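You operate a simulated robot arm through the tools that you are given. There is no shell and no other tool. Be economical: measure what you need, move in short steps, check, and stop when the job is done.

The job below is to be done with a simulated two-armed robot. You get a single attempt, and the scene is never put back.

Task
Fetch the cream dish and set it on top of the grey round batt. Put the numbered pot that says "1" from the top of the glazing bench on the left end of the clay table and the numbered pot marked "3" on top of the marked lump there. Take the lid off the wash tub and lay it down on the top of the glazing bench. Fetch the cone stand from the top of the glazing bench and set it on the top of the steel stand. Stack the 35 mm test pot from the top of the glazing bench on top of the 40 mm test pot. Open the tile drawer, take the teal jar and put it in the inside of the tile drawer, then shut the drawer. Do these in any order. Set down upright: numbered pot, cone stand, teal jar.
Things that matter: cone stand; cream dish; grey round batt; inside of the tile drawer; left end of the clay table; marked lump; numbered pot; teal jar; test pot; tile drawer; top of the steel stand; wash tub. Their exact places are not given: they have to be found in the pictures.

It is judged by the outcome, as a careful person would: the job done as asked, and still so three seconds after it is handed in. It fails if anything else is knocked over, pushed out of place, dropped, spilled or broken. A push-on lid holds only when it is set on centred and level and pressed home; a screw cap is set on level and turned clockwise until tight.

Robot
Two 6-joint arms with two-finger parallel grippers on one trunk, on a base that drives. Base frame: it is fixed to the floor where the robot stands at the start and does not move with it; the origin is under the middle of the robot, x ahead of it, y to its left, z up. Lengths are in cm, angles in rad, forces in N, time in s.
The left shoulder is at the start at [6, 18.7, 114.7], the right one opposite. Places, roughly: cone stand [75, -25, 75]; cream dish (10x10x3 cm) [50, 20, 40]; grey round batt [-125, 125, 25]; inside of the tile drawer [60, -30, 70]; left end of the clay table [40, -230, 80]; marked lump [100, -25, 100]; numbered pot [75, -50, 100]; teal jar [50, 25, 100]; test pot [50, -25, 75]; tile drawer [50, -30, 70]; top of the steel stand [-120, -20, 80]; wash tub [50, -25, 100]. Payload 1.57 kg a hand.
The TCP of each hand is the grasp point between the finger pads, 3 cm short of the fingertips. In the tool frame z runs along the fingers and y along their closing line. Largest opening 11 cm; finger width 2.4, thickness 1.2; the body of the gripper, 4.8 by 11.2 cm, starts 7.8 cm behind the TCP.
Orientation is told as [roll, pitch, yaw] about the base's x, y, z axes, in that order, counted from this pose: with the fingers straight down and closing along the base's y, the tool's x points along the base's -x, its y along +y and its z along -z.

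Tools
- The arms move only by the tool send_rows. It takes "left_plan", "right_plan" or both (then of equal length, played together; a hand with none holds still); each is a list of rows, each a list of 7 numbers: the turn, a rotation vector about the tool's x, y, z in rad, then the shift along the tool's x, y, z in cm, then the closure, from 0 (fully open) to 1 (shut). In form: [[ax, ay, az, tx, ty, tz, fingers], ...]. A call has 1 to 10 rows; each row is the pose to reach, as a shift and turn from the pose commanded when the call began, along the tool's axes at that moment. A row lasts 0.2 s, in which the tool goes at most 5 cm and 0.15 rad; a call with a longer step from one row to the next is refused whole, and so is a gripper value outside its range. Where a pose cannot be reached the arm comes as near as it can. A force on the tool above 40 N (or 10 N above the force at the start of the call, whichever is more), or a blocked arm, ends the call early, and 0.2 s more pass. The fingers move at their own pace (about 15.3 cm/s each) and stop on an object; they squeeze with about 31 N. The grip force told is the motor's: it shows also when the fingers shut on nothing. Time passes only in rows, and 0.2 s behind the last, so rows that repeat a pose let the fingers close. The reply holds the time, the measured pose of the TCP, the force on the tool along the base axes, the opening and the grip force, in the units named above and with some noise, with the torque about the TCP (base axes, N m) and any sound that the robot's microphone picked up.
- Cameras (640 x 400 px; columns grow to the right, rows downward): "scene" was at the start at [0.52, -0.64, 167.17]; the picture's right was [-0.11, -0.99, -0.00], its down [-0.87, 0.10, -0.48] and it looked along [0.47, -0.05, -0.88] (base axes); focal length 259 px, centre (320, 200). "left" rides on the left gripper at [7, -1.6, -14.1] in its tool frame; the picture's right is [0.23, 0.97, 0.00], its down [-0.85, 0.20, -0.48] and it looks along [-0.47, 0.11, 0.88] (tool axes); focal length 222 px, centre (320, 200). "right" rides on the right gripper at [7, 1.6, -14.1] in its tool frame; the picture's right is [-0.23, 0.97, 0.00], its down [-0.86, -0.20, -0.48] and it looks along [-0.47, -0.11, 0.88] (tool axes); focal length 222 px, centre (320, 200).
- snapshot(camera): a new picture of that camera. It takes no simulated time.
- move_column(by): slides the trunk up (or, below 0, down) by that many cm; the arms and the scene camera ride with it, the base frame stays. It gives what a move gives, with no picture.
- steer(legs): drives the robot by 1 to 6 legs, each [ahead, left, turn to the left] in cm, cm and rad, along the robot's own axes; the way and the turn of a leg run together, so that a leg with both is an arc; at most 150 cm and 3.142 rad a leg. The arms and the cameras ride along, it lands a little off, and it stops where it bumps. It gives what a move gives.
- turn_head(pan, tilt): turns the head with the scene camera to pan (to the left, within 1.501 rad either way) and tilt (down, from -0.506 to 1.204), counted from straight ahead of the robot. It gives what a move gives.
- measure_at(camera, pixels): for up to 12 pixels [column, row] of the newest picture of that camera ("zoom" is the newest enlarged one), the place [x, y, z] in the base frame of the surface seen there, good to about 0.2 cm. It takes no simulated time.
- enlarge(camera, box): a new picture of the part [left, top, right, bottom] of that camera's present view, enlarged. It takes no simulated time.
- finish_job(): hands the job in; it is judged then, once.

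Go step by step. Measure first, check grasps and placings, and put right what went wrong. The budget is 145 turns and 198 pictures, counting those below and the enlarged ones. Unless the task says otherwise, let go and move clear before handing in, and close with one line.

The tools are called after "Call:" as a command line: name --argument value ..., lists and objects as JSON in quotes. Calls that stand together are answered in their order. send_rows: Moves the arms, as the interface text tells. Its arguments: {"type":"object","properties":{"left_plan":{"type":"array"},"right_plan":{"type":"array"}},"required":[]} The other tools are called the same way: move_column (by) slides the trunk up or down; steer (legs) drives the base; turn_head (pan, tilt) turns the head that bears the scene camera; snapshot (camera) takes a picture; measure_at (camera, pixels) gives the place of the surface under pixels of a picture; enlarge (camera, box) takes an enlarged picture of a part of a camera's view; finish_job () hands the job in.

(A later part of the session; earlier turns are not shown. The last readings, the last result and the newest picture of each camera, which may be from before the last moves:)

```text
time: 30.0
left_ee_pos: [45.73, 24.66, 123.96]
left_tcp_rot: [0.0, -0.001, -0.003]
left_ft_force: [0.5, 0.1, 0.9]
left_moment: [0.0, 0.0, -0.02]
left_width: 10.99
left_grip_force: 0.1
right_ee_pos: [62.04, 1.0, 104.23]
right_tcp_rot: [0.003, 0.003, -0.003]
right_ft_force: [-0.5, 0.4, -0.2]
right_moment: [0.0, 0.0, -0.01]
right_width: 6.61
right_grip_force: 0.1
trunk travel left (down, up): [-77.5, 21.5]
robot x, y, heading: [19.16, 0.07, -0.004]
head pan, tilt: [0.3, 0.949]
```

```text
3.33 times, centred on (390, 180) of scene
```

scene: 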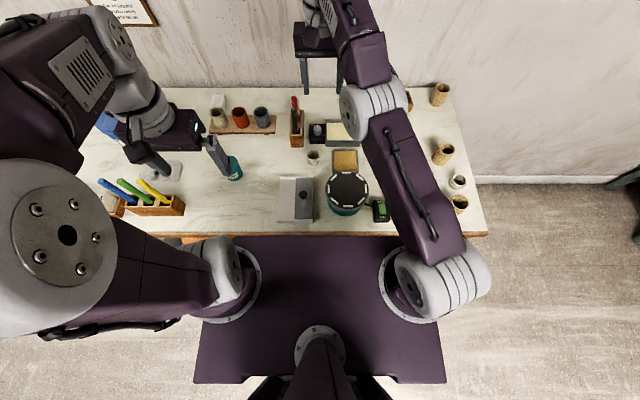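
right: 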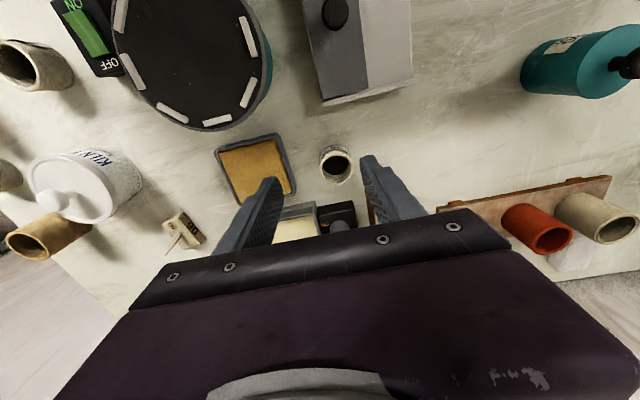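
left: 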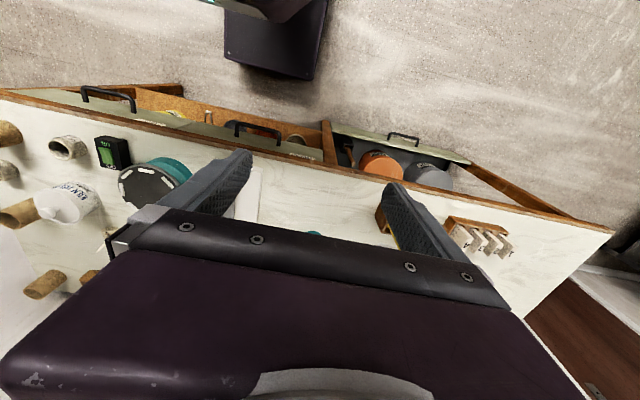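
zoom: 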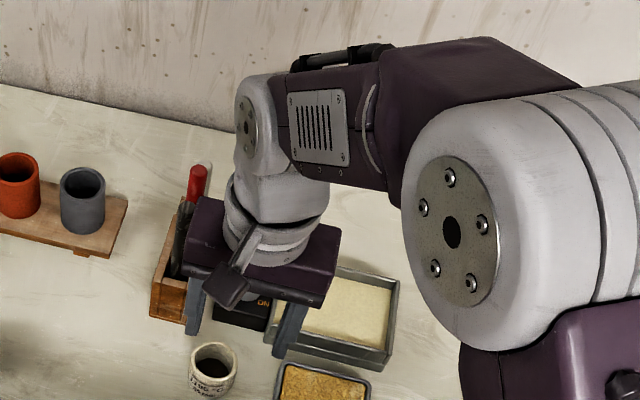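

The hand is at [62, 0.9, 104] and C shows at right pixels (322–354, 150–182). I'll measure its rim.

Call:
measure_at --camera "right" --pixels '[[322, 167], [354, 167], [337, 152], [339, 183], [323, 162], [352, 162], [290, 165], [270, 175], [355, 200], [375, 215]]'

Call:
enlarge --camera "right" --box '[290, 120, 390, 210]'

```text
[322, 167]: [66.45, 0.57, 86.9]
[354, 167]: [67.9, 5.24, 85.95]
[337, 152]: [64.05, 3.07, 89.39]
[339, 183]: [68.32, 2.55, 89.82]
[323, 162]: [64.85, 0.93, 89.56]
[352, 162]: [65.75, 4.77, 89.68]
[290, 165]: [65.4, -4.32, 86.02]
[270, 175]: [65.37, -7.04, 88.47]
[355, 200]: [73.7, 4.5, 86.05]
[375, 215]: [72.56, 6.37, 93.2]
```

```text
4.44 times, centred on (340, 165) of right
```

zoom: 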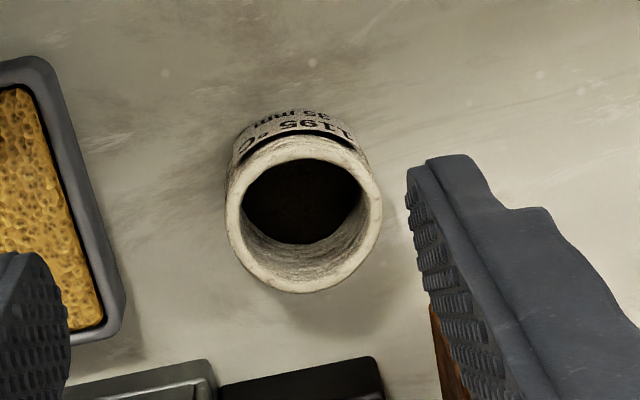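

C's centre is (66.2, 2.85) with its top at 89.6. I'll move over it, descend to TCP z≈89.2 and close.

Call:
send_rows --right_plan '[[0, 0, 0, -2, 1, 2, 0.4], [0, 0, 0, -4.1, 1.9, 3, 0.4], [0, 0, 0, -4.1, 1.9, 7, 0.4], [0, 0, 0, -4.1, 1.9, 11, 0.4], [0, 0, 0, -4.1, 1.9, 14, 0.4], [0, 0, 0, -4.1, 1.9, 15, 0.4], [0, 0, 0, -4.1, 1.9, 15, 0.75], [0, 0, 0, -4.1, 1.9, 15, 0.75], [0, 0, 0, -4.1, 1.9, 15, 0.75]]'

Call:
enlarge --camera "right" --box '[220, 100, 440, 240]'

```text
time: 32.0
left_ee_pos: [45.66, 24.67, 123.73]
left_tcp_rot: [0.0, -0.001, -0.004]
left_ft_force: [0.1, 0.4, 0.0]
left_moment: [0.01, 0.04, 0.06]
left_width: 10.98
left_grip_force: 0.1
right_ee_pos: [65.97, 2.97, 89.34]
right_tcp_rot: [0.004, 0.002, -0.002]
right_ft_force: [2.3, 0.3, 5.3]
right_moment: [-0.14, -0.06, 0.06]
right_width: 4.85
right_grip_force: 31.3
trunk travel left (down, up): [-77.5, 21.5]
robot x, y, heading: [18.78, 0.26, -0.004]
head pan, tilt: [0.3, 0.949]
```

```text
2.86 times, centred on (330, 170) of right
```

zoom: 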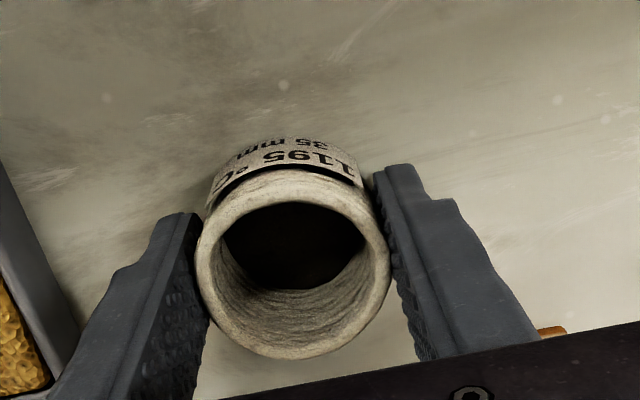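

C is gripped at 4.85 cm. I'll lift it and carry it high to near A, then look.

Call:
send_rows --right_plan '[[0, 0, 0, 0, 0, -4, 0.75], [0, 0, 0, 0, 0, -8, 0.75], [0, 0, 0, 1, 0, -12, 0.75], [0, 0, 0, 4, -2, -15, 0.75], [0, 0, 0, 8, -4, -15, 0.75], [0, 0, 0, 12, -6, -15, 0.75], [0, 0, 0, 15, -9, -15, 0.75], [0, 0, 0, 18, -12, -15, 0.75], [0, 0, 0, 20, -16, -15, 0.75], [0, 0, 0, 22, -20, -15, 0.75]]'

Call:
send_rows --right_plan '[[0, 0, 0, 0, -4, 0, 0.75], [0, 0, 0, 0, -8, 0, 0.75], [0, 0, 0, 0, -12, 0, 0.75], [0, 0, 0, 0, -12, 0, 0.75]]'

Call:
snapshot --camera "right"

Call:
turn_head --pan -0.4 --tilt 1.1

Call:
snapshot --camera "scene"

```text
time: 34.2
left_ee_pos: [45.62, 24.55, 123.75]
left_tcp_rot: [0.0, 0.001, -0.004]
left_ft_force: [-0.4, 0.2, -0.2]
left_moment: [0.03, -0.05, -0.03]
left_width: 11.02
left_grip_force: 0.1
right_ee_pos: [46.33, -16.84, 104.73]
right_tcp_rot: [0.005, 0.006, -0.001]
right_ft_force: [-0.2, 0.0, -1.2]
right_moment: [0.02, 0.01, 0.05]
right_width: 4.89
right_grip_force: 31.1
right hand out of reach, approached as far as the arm can: row 10
trunk travel left (down, up): [-77.5, 21.5]
robot x, y, heading: [19.21, 0.15, -0.003]
head pan, tilt: [0.3, 0.949]
```

```text
time: 35.2
left_ee_pos: [45.62, 24.6, 123.94]
left_tcp_rot: [-0.002, -0.002, -0.004]
left_ft_force: [-0.2, -0.1, 0.2]
left_moment: [0.02, 0.02, 0.02]
left_width: 11.0
left_grip_force: 0.1
right_ee_pos: [46.43, -28.64, 104.57]
right_tcp_rot: [0.002, 0.001, -0.003]
right_ft_force: [0.6, 0.9, 0.2]
right_moment: [0.0, 0.01, 0.02]
right_width: 4.86
right_grip_force: 31.6
trunk travel left (down, up): [-77.5, 21.5]
robot x, y, heading: [18.9, 0.03, -0.006]
head pan, tilt: [0.3, 0.949]
```

```text
159 pictures are left
```

right: 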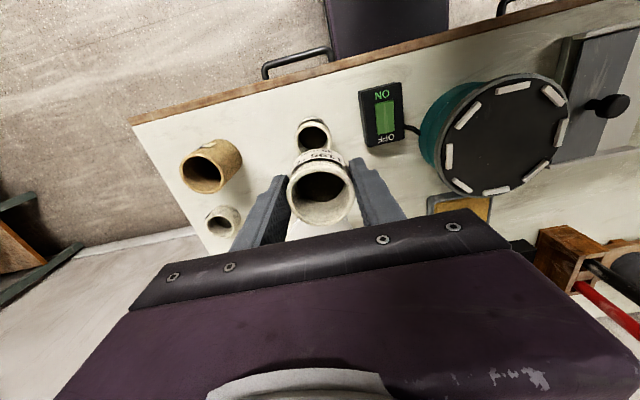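

```text
time: 36.2
left_ee_pos: [45.65, 24.61, 123.83]
left_tcp_rot: [0.0, -0.002, -0.002]
left_ft_force: [0.0, -1.1, 0.5]
left_moment: [-0.01, 0.01, 0.02]
left_width: 11.01
left_grip_force: 0.1
right_ee_pos: [46.46, -28.74, 104.7]
right_tcp_rot: [0.003, 0.002, -0.003]
right_ft_force: [-0.4, 0.3, -0.1]
right_moment: [-0.02, 0.03, 0.01]
right_width: 4.87
right_grip_force: 31.3
trunk travel left (down, up): [-77.5, 21.5]
robot x, y, heading: [18.92, -0.29, -0.007]
head pan, tilt: [-0.4, 1.1]
```

```text
158 pictures are left
```

scene: 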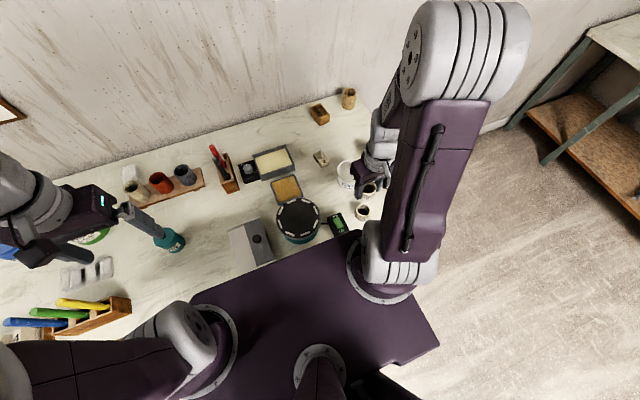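

Call:
enlarge --camera "right" --box '[250, 90, 390, 230]'

Call:
measure_at --camera "right" --pixels '[[298, 134], [327.5, 134], [312, 121], [310, 146], [290, 195], [353, 195], [320, 222], [322, 168], [330, 150]]'

Call:
enlarge --camera "scene" --box '[345, 170, 395, 230]'

Call:
measure_at --camera "scene" --pixels '[[356, 211], [369, 211], [362, 206], [362, 216], [361.5, 211]]'

```text
2.86 times, centred on (320, 160) of right
```

zoom: 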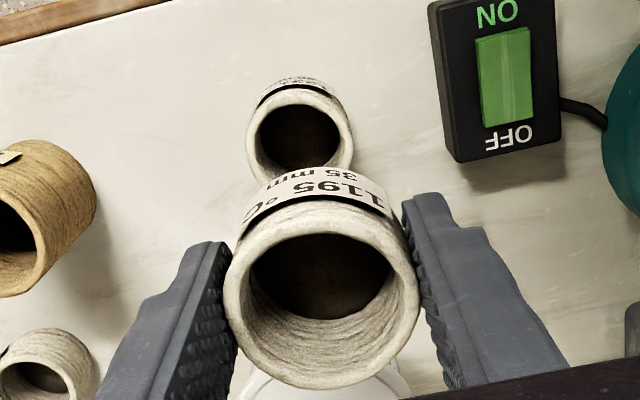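

```text
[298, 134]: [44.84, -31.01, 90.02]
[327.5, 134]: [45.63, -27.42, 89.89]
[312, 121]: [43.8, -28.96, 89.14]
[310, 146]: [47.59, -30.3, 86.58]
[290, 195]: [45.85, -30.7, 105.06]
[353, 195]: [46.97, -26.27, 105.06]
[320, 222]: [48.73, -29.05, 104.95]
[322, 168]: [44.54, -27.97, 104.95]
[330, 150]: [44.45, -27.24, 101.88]
```

```text
6.67 times, centred on (370, 200) of scene
```

zoom: 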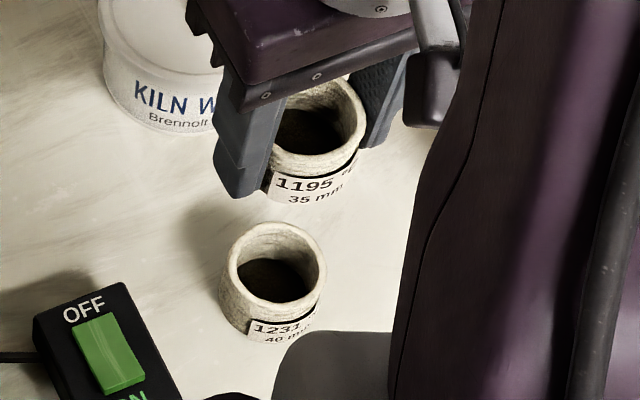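

```text
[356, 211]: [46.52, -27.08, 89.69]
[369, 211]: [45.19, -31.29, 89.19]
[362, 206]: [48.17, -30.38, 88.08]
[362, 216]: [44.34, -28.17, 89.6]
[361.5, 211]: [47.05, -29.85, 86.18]
```

A's centre is (45.95, -29.2) with rim z≈89.9, and the held C is centred at (46.55, -28.5) with its bottom at ≈101.2. I'll shift and lower it.

Call:
send_rows --right_plan '[[0, 0, 0, 0.6, -0.7, 0, 0.75], [0, 0, 0, 0.6, -0.7, 4, 0.75], [0, 0, 0, 0.6, -0.7, 8, 0.75], [0, 0, 0, 0.6, -0.7, 10, 0.75], [0, 0, 0, 0.6, -0.7, 10.6, 0.75], [0, 0, 0, 0.6, -0.7, 10.6, 0.75]]'

Call:
enlarge --camera "scene" --box '[340, 180, 390, 230]'

Call:
enlarge --camera "right" --box '[240, 100, 400, 240]'

```text
time: 37.6
left_ee_pos: [45.65, 24.71, 123.73]
left_tcp_rot: [0.0, 0.001, -0.004]
left_ft_force: [0.5, 0.8, 0.5]
left_moment: [0.0, -0.01, -0.03]
left_width: 11.01
left_grip_force: 0.1
right_ee_pos: [45.61, -29.54, 94.03]
right_tcp_rot: [0.003, 0.002, -0.002]
right_ft_force: [-0.3, 0.5, -0.8]
right_moment: [0.0, -0.02, 0.01]
right_width: 4.87
right_grip_force: 31.3
trunk travel left (down, up): [-77.5, 21.5]
robot x, y, heading: [19.24, 0.0, -0.0]
head pan, tilt: [-0.4, 1.1]
```

```text
8.00 times, centred on (365, 205) of scene
```

zoom: 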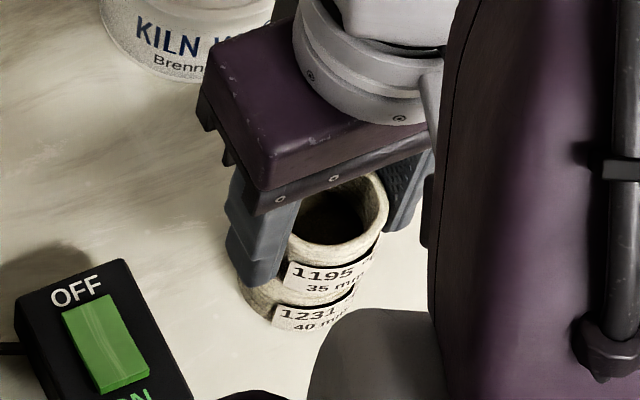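

```text
2.86 times, centred on (320, 170) of right
```

zoom: 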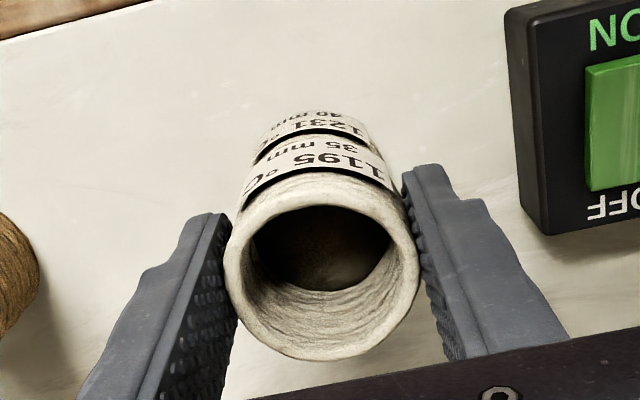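

The pots line up well. I'll lower in small steps until contact.

Call:
send_rows --right_plan '[[0, 0, 0, -0.2, 0.1, 0.2, 0.75], [0, 0, 0, -0.2, 0.1, 0.4, 0.75], [0, 0, 0, -0.2, 0.1, 0.5, 0.75], [0, 0, 0, -0.2, 0.1, 0.6, 0.75], [0, 0, 0, -0.2, 0.1, 0.7, 0.75]]'

```text
time: 38.8
left_ee_pos: [45.76, 24.52, 123.78]
left_tcp_rot: [0.0, -0.003, -0.003]
left_ft_force: [-0.6, 0.2, -1.1]
left_moment: [0.02, 0.0, -0.02]
left_width: 11.0
left_grip_force: 0.1
right_ee_pos: [45.85, -29.42, 93.38]
right_tcp_rot: [0.004, 0.0, -0.002]
right_ft_force: [-0.6, -0.7, -0.5]
right_moment: [0.02, -0.03, 0.0]
right_width: 4.88
right_grip_force: 31.2
trunk travel left (down, up): [-77.5, 21.5]
robot x, y, heading: [19.17, 0.09, -0.005]
head pan, tilt: [-0.4, 1.1]
```

Call:
send_rows --right_plan '[[0, 0, 0, 0, 0, 0.15, 0.75], [0, 0, 0, 0, 0, 0.25, 0.75], [0, 0, 0, 0, 0, 0.35, 0.75], [0, 0, 0, 0, 0, 0.45, 0.75]]'

Call:
enlarge --camera "scene" --box '[340, 180, 390, 230]'

```text
time: 39.8
left_ee_pos: [45.46, 24.89, 123.85]
left_tcp_rot: [-0.003, -0.003, -0.003]
left_ft_force: [0.5, 0.3, 0.5]
left_moment: [0.02, -0.03, 0.02]
left_width: 11.0
left_grip_force: 0.1
right_ee_pos: [45.9, -29.39, 93.12]
right_tcp_rot: [-0.002, -0.005, -0.004]
right_ft_force: [-3.3, -3.3, 32.3]
right_moment: [-0.18, 0.36, 0.01]
right_width: 4.85
right_grip_force: 31.1
trunk travel left (down, up): [-77.5, 21.5]
robot x, y, heading: [19.02, -0.03, -0.004]
head pan, tilt: [-0.4, 1.1]
stopped in row 4 (right hand): the force on the tool passed its limit (the readings are from after the stop); the commanded pose is now the measured one
```

```text
8.00 times, centred on (365, 205) of scene
```

zoom: 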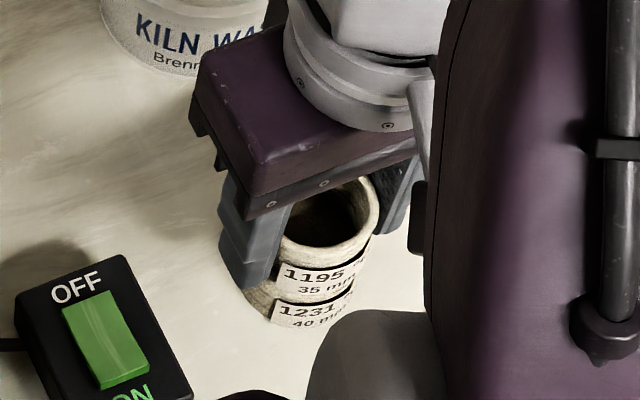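

Contact is firm at 93.1. I'll back off 0.15, open, and rise clear.

Call:
send_rows --right_plan '[[0, 0, 0, 0, 0, -0.15, 0.75], [0, 0, 0, 0, 0, -0.15, 0.45], [0, 0, 0, 0, 0, -0.15, 0.35], [0, 0, 0, 0, 0, -0.15, 0.35], [0, 0, 0, 0, 0, -3, 0.35], [0, 0, 0, 0, 0, -7, 0.35], [0, 0, 0, 0, 0, -11, 0.35]]'

Call:
snapshot --camera "right"

Call:
enlarge --camera "scene" --box '[340, 180, 390, 230]'

```text
time: 41.4
left_ee_pos: [45.54, 24.67, 123.73]
left_tcp_rot: [-0.003, -0.004, -0.004]
left_ft_force: [0.6, -0.3, 0.6]
left_moment: [0.0, -0.03, -0.01]
left_width: 10.97
left_grip_force: 0.1
right_ee_pos: [45.87, -29.54, 104.13]
right_tcp_rot: [0.0, -0.004, -0.002]
right_ft_force: [0.4, 0.0, -0.7]
right_moment: [-0.03, 0.01, 0.01]
right_width: 7.16
right_grip_force: 0.0
trunk travel left (down, up): [-77.5, 21.5]
robot x, y, heading: [19.12, -0.04, -0.009]
head pan, tilt: [-0.4, 1.1]
```

```text
152 pictures are left
```

right: 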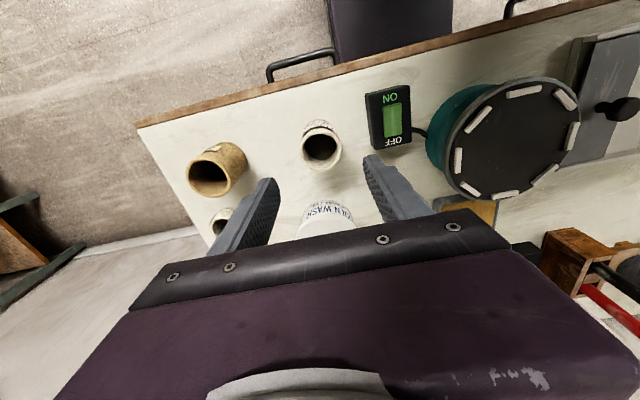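

```text
8.00 times, centred on (365, 205) of scene
```

zoom: 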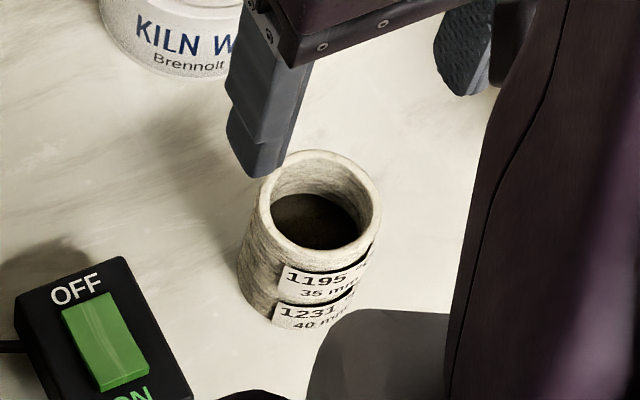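

The stack is good. Next is the teal jar with the left hand: I'll move over near it and look, and raise the right hand.

Call:
send_rows --left_plan '[[0, 0, 0, -2, 1, 3, 0], [0, 0, 0, -4, 2, 6, 0], [0, 0, 0, -6, 3, 9, 0], [0, 0, 0, -8, 4, 12, 0], [0, 0, 0, -9, 5, 14, 0], [0, 0, 0, -9, 5, 14, 0]]' --right_plan '[[0, 0, 0, 0, 0, -3, 0.3], [0, 0, 0, 0, 0, -6, 0.2], [0, 0, 0, 0, 0, -9, 0.1], [0, 0, 0, 0, 0, -12, 0], [0, 0, 0, 0, 0, -15, 0], [0, 0, 0, 0, 0, -15, 0]]'

Call:
snapshot --camera "left"

Call:
turn_head --pan 0.4 --tilt 1.1

Call:
snapshot --camera "scene"

```text
time: 42.8
left_ee_pos: [54.85, 29.74, 109.81]
left_tcp_rot: [0.001, -0.002, -0.003]
left_ft_force: [-0.6, 0.7, 0.2]
left_moment: [0.04, 0.0, -0.01]
left_width: 11.01
left_grip_force: 0.0
right_ee_pos: [45.77, -29.64, 119.24]
right_tcp_rot: [0.002, -0.004, -0.003]
right_ft_force: [-1.0, -0.2, 0.5]
right_moment: [-0.03, 0.03, 0.0]
right_width: 11.02
right_grip_force: 0.0
trunk travel left (down, up): [-77.5, 21.5]
robot x, y, heading: [18.95, 0.22, -0.003]
head pan, tilt: [-0.4, 1.1]
```

```text
150 pictures are left
```

left: 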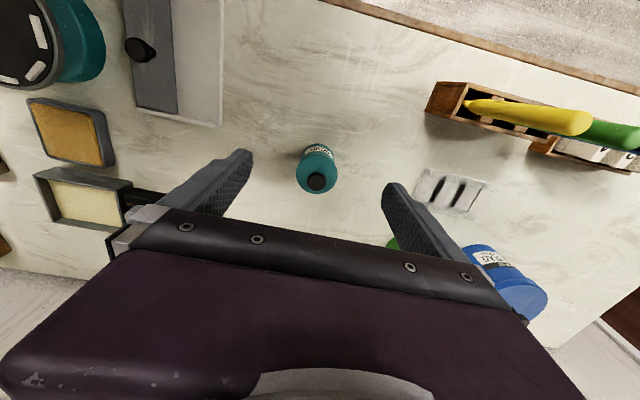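

```text
time: 43.9
left_ee_pos: [54.84, 29.57, 109.89]
left_tcp_rot: [0.0, -0.002, -0.003]
left_ft_force: [-0.5, 0.2, 0.3]
left_moment: [-0.04, 0.02, 0.01]
left_width: 11.01
left_grip_force: 0.1
right_ee_pos: [45.79, -29.5, 119.23]
right_tcp_rot: [0.0, -0.002, -0.002]
right_ft_force: [0.4, -0.6, 0.1]
right_moment: [0.03, -0.01, 0.0]
right_width: 10.98
right_grip_force: 0.1
trunk travel left (down, up): [-77.5, 21.5]
robot x, y, heading: [19.19, 0.26, -0.005]
head pan, tilt: [0.4, 1.1]
```

```text
149 pictures are left
```

scene: 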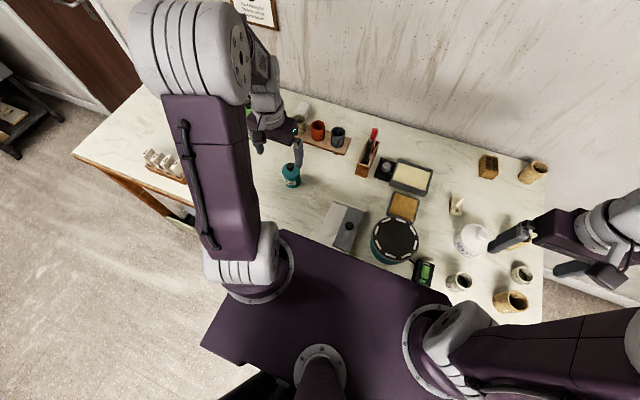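

The jar is at left pixels (316,170), knob (317,182). I'll measure it.

Call:
measure_at --camera "left" --pixels '[[298, 176], [337, 174], [317, 182], [317, 162], [318, 190], [316, 150], [306, 190], [328, 190]]'

Call:
enlarge --camera "left" --box '[260, 120, 380, 220]'

```text
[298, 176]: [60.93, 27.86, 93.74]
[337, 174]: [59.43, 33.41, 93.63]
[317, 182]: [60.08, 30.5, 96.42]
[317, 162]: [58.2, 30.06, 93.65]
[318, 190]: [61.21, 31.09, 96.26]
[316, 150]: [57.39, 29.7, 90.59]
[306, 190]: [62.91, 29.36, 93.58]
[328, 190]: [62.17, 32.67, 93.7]
```

```text
4.00 times, centred on (320, 170) of left
```

zoom: 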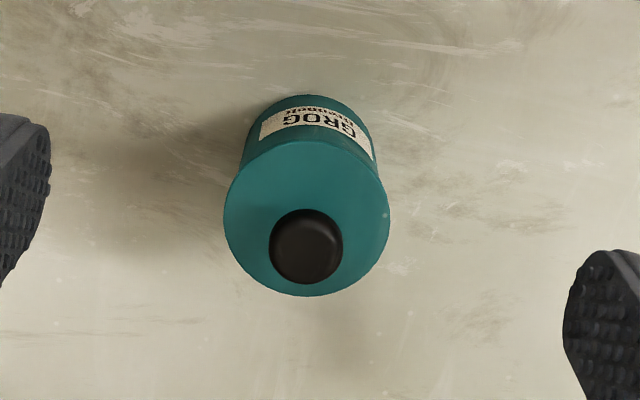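

The jar's centre is (60.3, 30.6), with its lid top at 93.7 and knob at 96.5. I'll descend to TCP z 90 and grip.

Call:
send_rows --left_plan '[[0, 0, 0, -3, 0.5, 2, 0], [0, 0, 0, -5.45, 0.95, 4, 0], [0, 0, 0, -5.45, 0.95, 8, 0], [0, 0, 0, -5.45, 0.95, 12, 0], [0, 0, 0, -5.45, 0.95, 16, 0], [0, 0, 0, -5.45, 0.95, 19, 0], [0, 0, 0, -5.45, 0.95, 19.8, 0.3], [0, 0, 0, -5.45, 0.95, 19.8, 0.6], [0, 0, 0, -5.45, 0.95, 19.8, 0.6], [0, 0, 0, -5.45, 0.95, 19.8, 0.6]]'

Call:
enlarge --camera "left" --box '[200, 80, 460, 240]'

```text
time: 46.1
left_ee_pos: [60.24, 30.64, 89.98]
left_tcp_rot: [0.001, 0.0, -0.004]
left_ft_force: [0.5, -0.1, -0.7]
left_moment: [-0.01, -0.01, -0.03]
left_width: 6.02
left_grip_force: 30.8
right_ee_pos: [45.79, -29.47, 119.01]
right_tcp_rot: [0.001, -0.002, -0.003]
right_ft_force: [-0.7, 0.0, -0.7]
right_moment: [-0.01, 0.0, 0.0]
right_width: 10.99
right_grip_force: 0.0
trunk travel left (down, up): [-77.5, 21.5]
robot x, y, heading: [18.78, -0.06, -0.002]
head pan, tilt: [0.4, 1.1]
```

```text
2.46 times, centred on (330, 160) of left
```

zoom: 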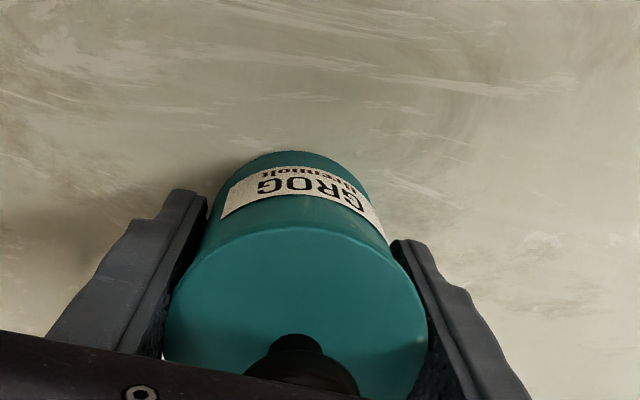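

The jar is gripped at 6.0 cm. I'll lift it and bring it back, keep the right hand high, then back the robot away.

Call:
send_rows --left_plan '[[0, 0, 0, 0, 0, -4, 0.6], [0, 0, 0, 0, 0, -8, 0.6], [0, 0, 0, 0, 0, -12, 0.6], [0, 0, 0, 2, 0, -16, 0.6], [0, 0, 0, 5, 0, -19, 0.6], [0, 0, 0, 9, 0, -21, 0.6], [0, 0, 0, 13, 0, -21, 0.6], [0, 0, 0, 13, 0, -21, 0.6]]' --right_plan '[[0, 0, 0, 0, 0, 0, 0], [0, 0, 0, 2, 0, 0, 0], [0, 0, 0, 4, 0, 0, 0], [0, 0, 0, 6, 0, 0, 0], [0, 0, 0, 8, 0, 0, 0], [0, 0, 0, 8, 0, 0, 0], [0, 0, 0, 8, 0, 0, 0], [0, 0, 0, 8, 0, 0, 0]]'

Call:
steer --legs '[[-45, 0, 0], [0, -10, 0]]'

Call:
snapshot --camera "left"

```text
time: 47.9
left_ee_pos: [47.18, 30.48, 110.85]
left_tcp_rot: [0.003, -0.001, -0.004]
left_ft_force: [0.1, 0.9, -0.9]
left_moment: [0.01, 0.03, 0.0]
left_width: 6.02
left_grip_force: 30.8
right_ee_pos: [38.61, -30.05, 118.68]
right_tcp_rot: [0.001, -0.001, -0.004]
right_ft_force: [0.9, 0.1, 0.5]
right_moment: [-0.04, 0.06, 0.01]
right_width: 11.01
right_grip_force: 0.1
right hand out of reach, approached as far as the arm can: row 5, 6, 7, 8
trunk travel left (down, up): [-77.5, 21.5]
robot x, y, heading: [19.28, -0.03, -0.002]
head pan, tilt: [0.4, 1.1]
```

```text
time: 51.3
left_ee_pos: [2.85, 21.02, 110.91]
left_tcp_rot: [-0.001, -0.003, -0.012]
left_ft_force: [-0.5, 0.5, -0.8]
left_moment: [0.02, -0.01, -0.01]
left_width: 6.03
left_grip_force: 31.4
right_ee_pos: [-6.06, -39.75, 118.85]
right_tcp_rot: [0.0, -0.002, -0.01]
right_ft_force: [1.1, -0.5, -0.3]
right_moment: [0.01, -0.03, 0.01]
right_width: 10.97
right_grip_force: 0.0
trunk travel left (down, up): [-77.5, 21.5]
robot x, y, heading: [-25.16, -9.58, -0.009]
head pan, tilt: [0.4, 1.1]
```

```text
146 pictures are left
```

left: 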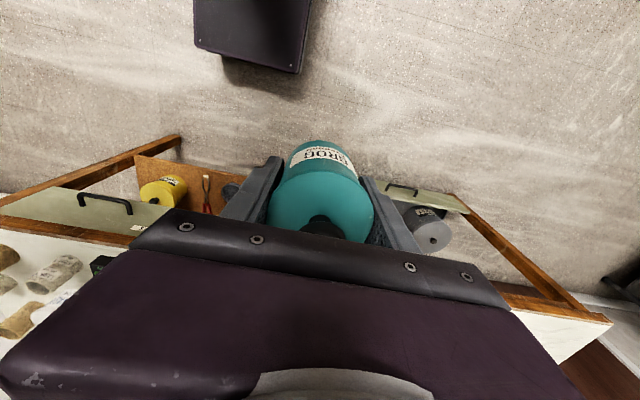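

The robot is at (-25, -9.6). I'll lower the trunk 30 cm and turn the right hand to point ahead with a vertical closing line for the handle.

Call:
move_column --by -30

Call:
send_rows --right_plan '[[0.0866, -0.0866, -0.0866, -1.5, 0.5, 0, 0], [0.1732, -0.1732, -0.1732, -3, 1, 0, 0], [0.2598, -0.2598, -0.2598, -4.5, 1.5, 0, 0], [0.3464, -0.3464, -0.3464, -6, 2, 0, 0], [0.433, -0.433, -0.433, -7.5, 2.5, 0, 0], [0.5196, -0.5196, -0.5196, -9, 3, 0, 0], [0.6062, -0.6062, -0.6062, -10.5, 3.5, 0, 0], [0.6928, -0.6928, -0.6928, -12, 4, 0, 0], [0.7794, -0.7794, -0.7794, -13, 4.5, 0, 0], [0.866, -0.866, -0.866, -14, 5, 0, 0]]'

```text
time: 54.3
left_ee_pos: [3.11, 20.81, 80.78]
left_tcp_rot: [0.0, 0.001, -0.01]
left_ft_force: [-0.5, 0.1, -1.6]
left_moment: [0.05, 0.01, 0.03]
left_width: 6.04
left_grip_force: 31.2
right_ee_pos: [-5.82, -39.9, 88.63]
right_tcp_rot: [0.003, 0.0, -0.01]
right_ft_force: [0.4, -0.5, -0.7]
right_moment: [-0.03, 0.0, 0.0]
right_width: 10.99
right_grip_force: 0.1
trunk travel left (down, up): [-47.5, 51.5]
robot x, y, heading: [-24.94, -9.64, -0.013]
head pan, tilt: [0.4, 1.1]
```

```text
time: 56.5
left_ee_pos: [3.26, 20.69, 80.97]
left_tcp_rot: [0.002, 0.0, -0.009]
left_ft_force: [0.1, -0.4, -2.4]
left_moment: [0.04, 0.01, 0.01]
left_width: 6.02
left_grip_force: 31.0
right_ee_pos: [19.12, -38.97, 98.47]
right_tcp_rot: [-1.154, -0.291, 1.124]
right_ft_force: [1.5, 2.2, -0.2]
right_moment: [-0.13, 0.09, -0.15]
right_width: 11.01
right_grip_force: 0.0
right hand out of reach, approached as far as the arm can: row 1, 2, 3, 4, 5, 6, 7, 8, 9, 10
trunk travel left (down, up): [-47.5, 51.5]
robot x, y, heading: [-25.53, -9.87, -0.007]
head pan, tilt: [0.4, 1.1]
```

The rotation is partly done: rpy is [-1.15, -0.29, 1.12] and the target is [-1.57, 0, 1.57]. I'll finish the turn.

Call:
send_rows --right_plan '[[0.0857, -0.0857, -0.0857, 0, 0, 0, 0], [0.1714, -0.1714, -0.1714, 0, 0, 0, 0], [0.257, -0.257, -0.257, 0, 0, 0, 0], [0.343, -0.343, -0.343, 0, 0, 0, 0], [0.343, -0.343, -0.343, 0, 0, 0, 0]]'

Call:
turn_head --pan -0.2 --tilt 0.75

Call:
snapshot --camera "scene"

Call:
snapshot --camera "right"

```text
time: 57.7
left_ee_pos: [2.92, 20.8, 80.88]
left_tcp_rot: [0.0, -0.001, -0.01]
left_ft_force: [-0.6, -0.7, -1.6]
left_moment: [0.0, -0.02, -0.02]
left_width: 6.03
left_grip_force: 30.9
right_ee_pos: [24.55, -26.48, 103.49]
right_tcp_rot: [-1.566, -0.001, 1.509]
right_ft_force: [0.4, 0.8, 0.6]
right_moment: [-0.02, 0.02, -0.02]
right_width: 10.99
right_grip_force: 0.0
right hand out of reach, approached as far as the arm can: row 1, 2, 3, 4, 5
trunk travel left (down, up): [-47.5, 51.5]
robot x, y, heading: [-24.75, -9.63, -0.008]
head pan, tilt: [0.4, 1.1]
```

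```text
time: 58.7
left_ee_pos: [3.08, 20.78, 80.88]
left_tcp_rot: [0.0, 0.0, -0.011]
left_ft_force: [-0.2, -0.7, -1.7]
left_moment: [0.03, 0.0, -0.03]
left_width: 6.04
left_grip_force: 30.6
right_ee_pos: [24.63, -26.52, 103.5]
right_tcp_rot: [-1.561, -0.002, 1.508]
right_ft_force: [0.3, -0.5, 0.4]
right_moment: [0.01, 0.01, 0.01]
right_width: 11.0
right_grip_force: 0.0
trunk travel left (down, up): [-47.5, 51.5]
robot x, y, heading: [-25.51, -9.73, -0.009]
head pan, tilt: [-0.201, 0.75]
```

```text
145 pictures are left
```

scene: 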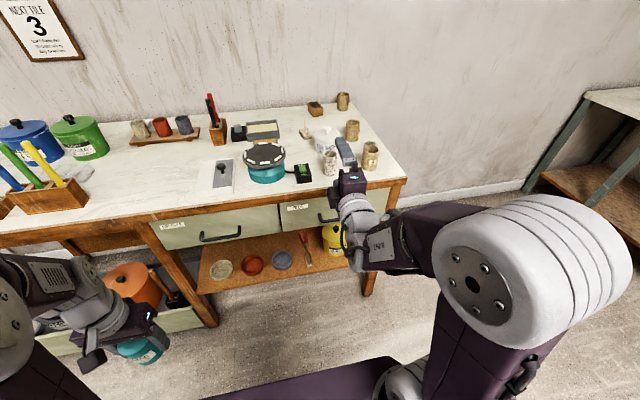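

```text
144 pictures are left
```

right: 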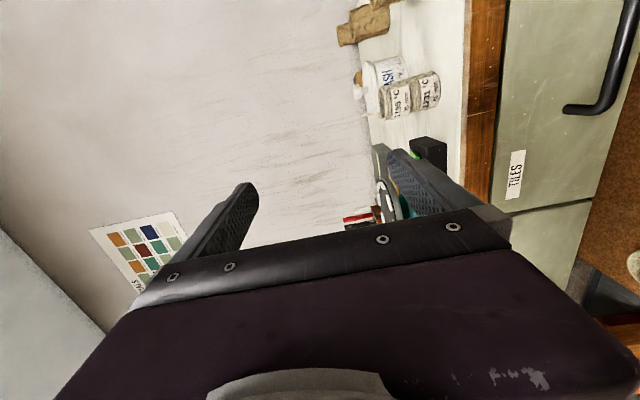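

The hand is now horizontal at [24.6, -26.5, 103.5] with its closing line vertical. I'll measure the tile drawer's handle.

Call:
enlarge --camera "scene" --box '[270, 180, 390, 255]'

Call:
enlarge --camera "right" --box '[480, 0, 640, 120]'

Call:
measure_at --camera "right" --pixels '[[597, 107], [572, 109], [608, 75], [620, 35], [625, 10], [520, 100], [600, 140]]'

```text
5.33 times, centred on (330, 218) of scene
```

zoom: 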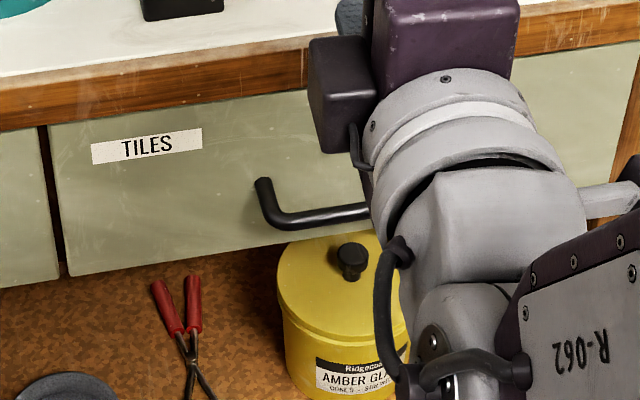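

```text
3.33 times, centred on (560, 60) of right
```

zoom: 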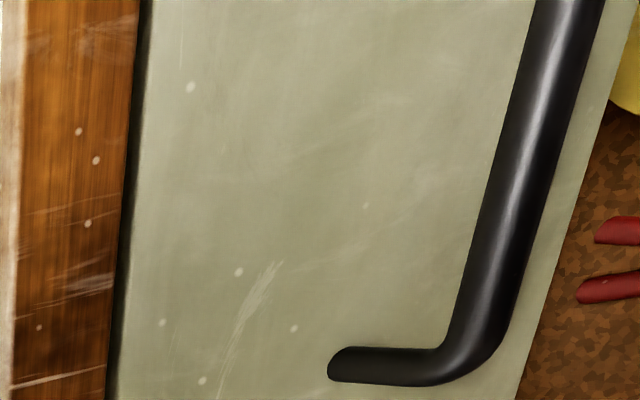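

```text
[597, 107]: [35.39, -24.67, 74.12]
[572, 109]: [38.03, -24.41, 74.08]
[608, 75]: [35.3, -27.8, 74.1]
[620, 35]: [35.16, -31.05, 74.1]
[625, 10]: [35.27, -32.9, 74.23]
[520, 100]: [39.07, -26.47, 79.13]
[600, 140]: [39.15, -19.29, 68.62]
```

The handle bar is centred near x=35.2, z=73.6, y from -24.5 to -37. I'll lower the hand to its level in front, fixing the yaw.

Call:
send_rows --right_plan '[[0, -0.03, 0, 0.5, 3, -1, 0], [0, -0.06, 0, 1, 6, -2, 0], [0, -0.06, 0, 1.5, 9, -3, 0], [0, -0.06, 0, 2, 12, -3, 0], [0, -0.06, 0, 2.5, 15, -3, 0], [0, -0.06, 0, 3, 18, -3, 0], [0, -0.06, 0, 3.5, 21, -3, 0], [0, -0.06, 0, 4, 24, -3, 0], [0, -0.06, 0, 4.5, 27, -3, 0], [0, -0.06, 0, 4.5, 29.8, -3, 0]]'

Call:
snapshot --camera "right"

```text
time: 60.9
left_ee_pos: [3.12, 20.84, 80.91]
left_tcp_rot: [0.001, -0.001, -0.008]
left_ft_force: [-0.6, 0.0, -0.9]
left_moment: [-0.01, 0.01, -0.02]
left_width: 6.02
left_grip_force: 30.4
right_ee_pos: [24.22, -24.34, 75.71]
right_tcp_rot: [-1.559, -0.003, 1.55]
right_ft_force: [0.4, 0.4, 0.9]
right_moment: [0.0, 0.0, -0.02]
right_width: 10.99
right_grip_force: 0.0
right hand out of reach, approached as far as the arm can: row 1, 2, 3, 4, 5, 6, 7, 8, 9, 10
trunk travel left (down, up): [-47.5, 51.5]
robot x, y, heading: [-25.33, -9.64, -0.007]
head pan, tilt: [-0.201, 0.75]
```

```text
141 pictures are left
```

right: 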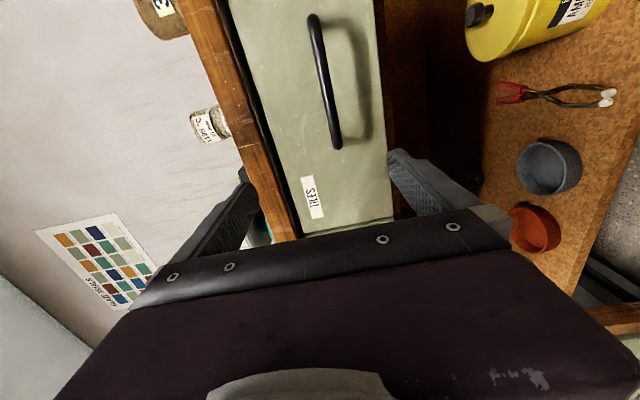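

The hand is at [24.2, -24.3, 75.7], short in y. I'll use the trunk and base to align: down 2 cm and right 6.5 cm.

Call:
move_column --by -2.1

Call:
steer --legs '[[0, -6.5, 0]]'

Call:
snapshot --camera "right"

```text
time: 61.6
left_ee_pos: [3.21, 20.77, 78.77]
left_tcp_rot: [-0.001, -0.002, -0.011]
left_ft_force: [0.4, -0.1, -1.8]
left_moment: [0.01, 0.03, 0.04]
left_width: 6.03
left_grip_force: 30.8
right_ee_pos: [24.28, -24.41, 73.73]
right_tcp_rot: [-1.559, -0.001, 1.549]
right_ft_force: [-0.2, -0.6, 0.5]
right_moment: [0.0, -0.01, 0.0]
right_width: 10.99
right_grip_force: 0.1
trunk travel left (down, up): [-45.4, 53.6]
robot x, y, heading: [-25.41, -9.75, -0.007]
head pan, tilt: [-0.201, 0.75]
```

```text
time: 62.6
left_ee_pos: [2.98, 14.15, 78.81]
left_tcp_rot: [0.001, 0.0, -0.009]
left_ft_force: [-0.3, -1.5, -1.7]
left_moment: [0.02, 0.02, -0.02]
left_width: 6.01
left_grip_force: 30.6
right_ee_pos: [24.26, -30.89, 73.54]
right_tcp_rot: [-1.559, -0.003, 1.552]
right_ft_force: [0.8, 0.2, -0.7]
right_moment: [-0.03, -0.03, 0.0]
right_width: 10.98
right_grip_force: 0.0
trunk travel left (down, up): [-45.4, 53.6]
robot x, y, heading: [-25.55, -16.08, -0.008]
head pan, tilt: [-0.201, 0.75]
```

```text
140 pictures are left
```

right: 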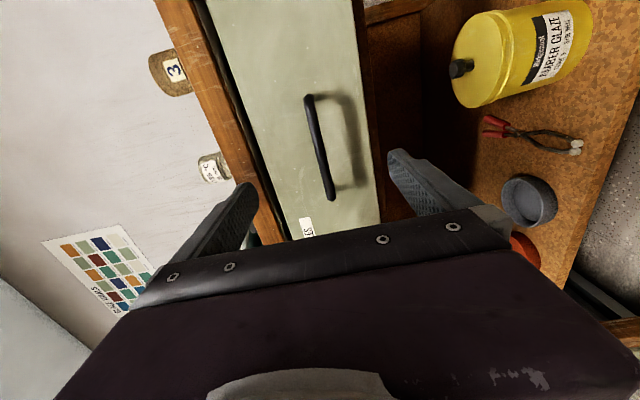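

It's aligned at y=-30.9, z=73.5. I'll narrow the fingers, then drive ahead 9.7 cm and close.

Call:
send_rows --right_plan '[[0, 0, 0, 0, 0, 0, 0.4], [0, 0, 0, 0, 0, 0, 0.5]]'

Call:
steer --legs '[[9.7, 0, 0]]'

Call:
send_rows --right_plan '[[0, 0, 0, 0, 0, 0, 0.8], [0, 0, 0, 0, 0, 0, 1], [0, 0, 0, 0, 0, 0, 1], [0, 0, 0, 0, 0, 0, 1]]'

Call:
snapshot --camera "right"

```text
time: 63.2
left_ee_pos: [2.99, 14.3, 78.76]
left_tcp_rot: [-0.001, -0.001, -0.008]
left_ft_force: [-0.2, 0.6, -1.5]
left_moment: [0.0, 0.02, 0.0]
left_width: 6.0
left_grip_force: 30.8
right_ee_pos: [24.19, -30.77, 73.69]
right_tcp_rot: [-1.559, -0.002, 1.55]
right_ft_force: [0.0, 0.3, -0.6]
right_moment: [0.0, -0.01, -0.03]
right_width: 5.5
right_grip_force: 0.1
trunk travel left (down, up): [-45.4, 53.6]
robot x, y, heading: [-25.34, -16.1, -0.011]
head pan, tilt: [-0.201, 0.75]
```

```text
time: 64.3
left_ee_pos: [12.62, 14.19, 78.82]
left_tcp_rot: [0.001, -0.001, -0.009]
left_ft_force: [-0.1, -0.1, -1.4]
left_moment: [-0.03, 0.0, -0.04]
left_width: 6.04
left_grip_force: 30.7
right_ee_pos: [33.8, -30.89, 73.49]
right_tcp_rot: [-1.559, -0.002, 1.553]
right_ft_force: [0.4, -0.2, -0.1]
right_moment: [0.01, -0.02, -0.02]
right_width: 5.5
right_grip_force: 0.0
trunk travel left (down, up): [-45.4, 53.6]
robot x, y, heading: [-15.65, -16.19, -0.008]
head pan, tilt: [-0.201, 0.75]
```

```text
time: 65.3
left_ee_pos: [12.56, 14.23, 78.83]
left_tcp_rot: [0.001, 0.0, -0.009]
left_ft_force: [0.6, 0.0, -1.1]
left_moment: [-0.02, -0.01, 0.02]
left_width: 6.05
left_grip_force: 31.0
right_ee_pos: [33.67, -30.89, 73.5]
right_tcp_rot: [-1.554, -0.002, 1.552]
right_ft_force: [-8.0, 2.8, -12.7]
right_moment: [-0.2, 0.2, 0.05]
right_width: 1.18
right_grip_force: 29.5
trunk travel left (down, up): [-45.4, 53.6]
robot x, y, heading: [-15.51, -15.74, -0.008]
head pan, tilt: [-0.201, 0.75]
```

```text
139 pictures are left
```

right: 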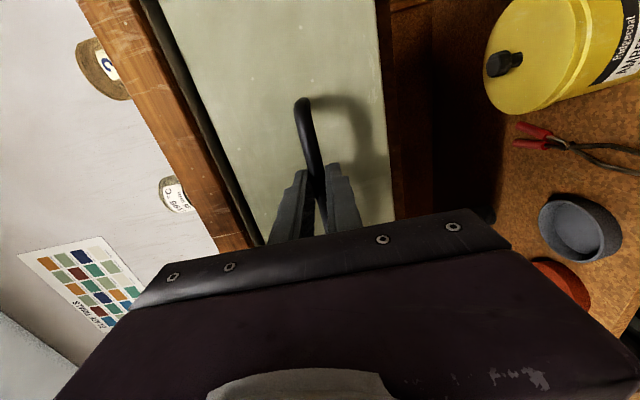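

The bar is gripped at 1.18 cm. I'll pull by driving back 17 cm, then look.

Call:
steer --legs '[[-17, 0, 0]]'

Call:
snapshot --camera "scene"

Call:
snapshot --camera "right"

```text
time: 66.8
left_ee_pos: [-4.67, 14.47, 78.75]
left_tcp_rot: [0.0, 0.0, -0.011]
left_ft_force: [-0.5, -0.3, -2.1]
left_moment: [0.0, 0.03, -0.04]
left_width: 6.02
left_grip_force: 31.6
right_ee_pos: [16.54, -30.86, 73.6]
right_tcp_rot: [-1.554, -0.004, 1.55]
right_ft_force: [1.7, -0.3, -16.9]
right_moment: [-0.19, 0.25, -0.07]
right_width: 1.18
right_grip_force: 28.9
trunk travel left (down, up): [-45.4, 53.6]
robot x, y, heading: [-32.92, -16.2, -0.013]
head pan, tilt: [-0.201, 0.75]
```

```text
138 pictures are left
```

scene: 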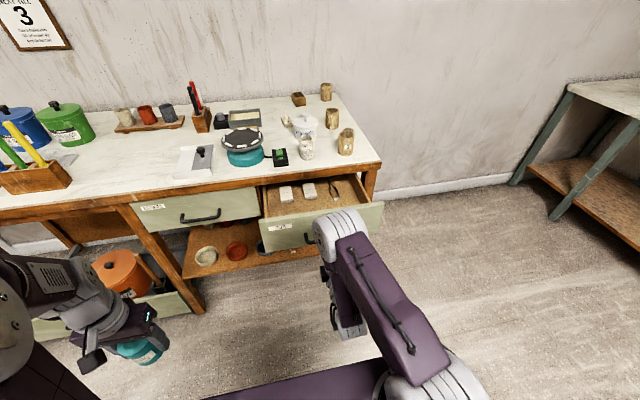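

```text
137 pictures are left
```

right: 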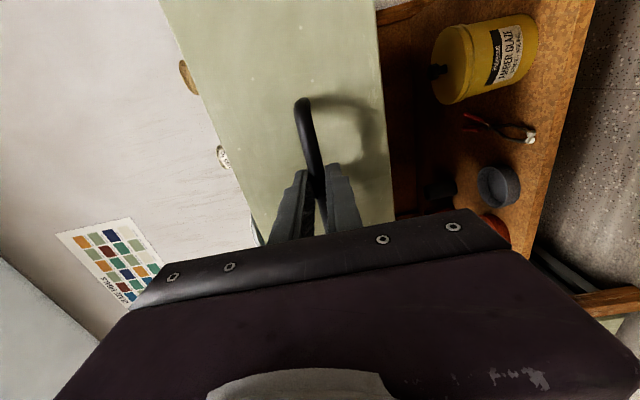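

The drawer is open and holds some items. I'll zoom and measure its free floor.

Call:
enlarge --camera "scene" --box '[245, 160, 395, 260]'

Call:
measure_at --camera "scene" --pixels '[[280, 207], [300, 205], [318, 200], [345, 197], [310, 212], [335, 208], [275, 217], [370, 204], [285, 190], [308, 188], [336, 190], [350, 185]]'

```text
4.00 times, centred on (320, 210) of scene
```

zoom: 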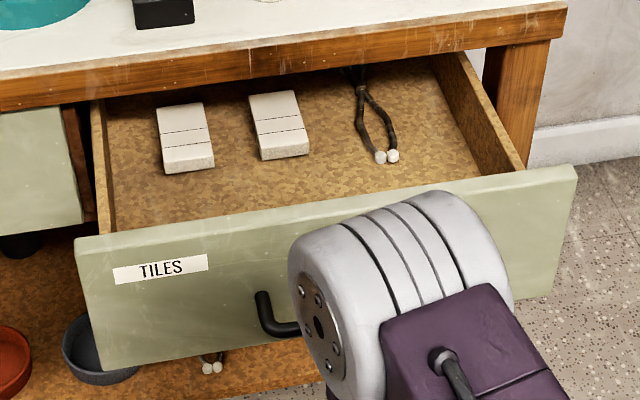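

```text
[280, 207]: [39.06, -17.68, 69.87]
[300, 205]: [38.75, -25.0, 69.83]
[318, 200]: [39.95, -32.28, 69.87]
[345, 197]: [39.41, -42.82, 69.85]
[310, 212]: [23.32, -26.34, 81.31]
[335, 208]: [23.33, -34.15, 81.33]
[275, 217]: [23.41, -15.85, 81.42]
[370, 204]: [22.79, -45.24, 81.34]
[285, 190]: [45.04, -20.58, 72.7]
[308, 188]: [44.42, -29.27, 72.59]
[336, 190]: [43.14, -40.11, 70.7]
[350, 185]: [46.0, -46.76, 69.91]
```

Drawer floor is z=69.85 and the front panel top is 81.4, with free space around (30, -25). I'll release the handle, back off, raise the trunk, and draw the right arm up and aside.

Call:
send_rows --right_plan '[[0, 0, 0, 0, 0, 0, 0.7], [0, 0, 0, 0, 0, 0, 0.4], [0, 0, 0, 0, 0, 0, 0.4]]'

Call:
steer --legs '[[-8, 0, 0]]'

Call:
move_column --by 14

Call:
send_rows --right_plan '[[0, 0, 0, 1, -3, -2, 0.4], [0, 0, 0, 2, -6, -4, 0.4], [0, 0, 0, 3, -9, -6, 0.4], [0, 0, 0, 5, -12, -8, 0.4], [0, 0, 0, 7, -15, -10, 0.4], [0, 0, 0, 9, -18, -12, 0.4], [0, 0, 0, 11, -20, -14, 0.4], [0, 0, 0, 13, -22, -16, 0.4], [0, 0, 0, 15, -24, -18, 0.4], [0, 0, 0, 17, -25, -20, 0.4]]'

Call:
snapshot --camera "scene"

```text
time: 67.6
left_ee_pos: [-4.55, 14.32, 78.7]
left_tcp_rot: [0.0, 0.0, -0.01]
left_ft_force: [0.1, 0.1, -1.2]
left_moment: [0.01, 0.01, -0.05]
left_width: 6.01
left_grip_force: 31.5
right_ee_pos: [16.5, -30.83, 73.56]
right_tcp_rot: [-1.556, -0.003, 1.549]
right_ft_force: [-0.2, -0.4, 0.8]
right_moment: [0.02, -0.01, 0.0]
right_width: 6.6
right_grip_force: 0.1
trunk travel left (down, up): [-45.4, 53.6]
robot x, y, heading: [-32.77, -15.85, -0.01]
head pan, tilt: [-0.201, 0.75]
```

```text
time: 68.7
left_ee_pos: [-12.54, 14.46, 78.76]
left_tcp_rot: [0.0, 0.0, -0.011]
left_ft_force: [0.2, 0.6, -1.1]
left_moment: [-0.02, 0.02, 0.0]
left_width: 6.03
left_grip_force: 31.1
right_ee_pos: [8.53, -30.8, 73.67]
right_tcp_rot: [-1.558, -0.002, 1.552]
right_ft_force: [-1.0, -0.3, -0.1]
right_moment: [-0.02, 0.01, 0.01]
right_width: 6.61
right_grip_force: 0.0
trunk travel left (down, up): [-45.4, 53.6]
robot x, y, heading: [-40.98, -15.98, -0.011]
head pan, tilt: [-0.201, 0.75]
```

```text
time: 70.3
left_ee_pos: [-12.49, 14.46, 92.72]
left_tcp_rot: [0.0, 0.0, -0.01]
left_ft_force: [-0.7, -0.5, -1.3]
left_moment: [0.0, -0.02, 0.01]
left_width: 6.03
left_grip_force: 30.6
right_ee_pos: [8.66, -30.67, 87.65]
right_tcp_rot: [-1.556, -0.002, 1.55]
right_ft_force: [-0.2, 0.6, -0.1]
right_moment: [-0.01, 0.0, 0.0]
right_width: 6.6
right_grip_force: 0.0
trunk travel left (down, up): [-59.4, 39.6]
robot x, y, heading: [-40.8, -16.55, -0.013]
head pan, tilt: [-0.201, 0.75]
```

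```text
time: 72.5
left_ee_pos: [-12.46, 14.37, 92.82]
left_tcp_rot: [-0.001, -0.001, -0.01]
left_ft_force: [0.1, 0.2, -2.3]
left_moment: [-0.01, 0.02, -0.05]
left_width: 6.02
left_grip_force: 31.2
right_ee_pos: [6.8, -31.24, 93.63]
right_tcp_rot: [-1.556, -0.001, 1.546]
right_ft_force: [-0.3, -0.3, 0.6]
right_moment: [0.0, -0.01, 0.0]
right_width: 6.58
right_grip_force: 0.1
right hand out of reach, approached as far as the arm can: row 1, 2, 3, 4, 5, 6, 7, 8, 9, 10
trunk travel left (down, up): [-59.4, 39.6]
robot x, y, heading: [-40.64, -16.0, -0.012]
head pan, tilt: [-0.201, 0.75]
```

```text
135 pictures are left
```

scene: 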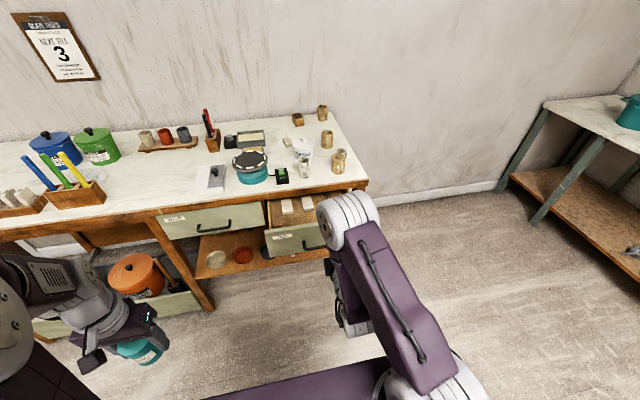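

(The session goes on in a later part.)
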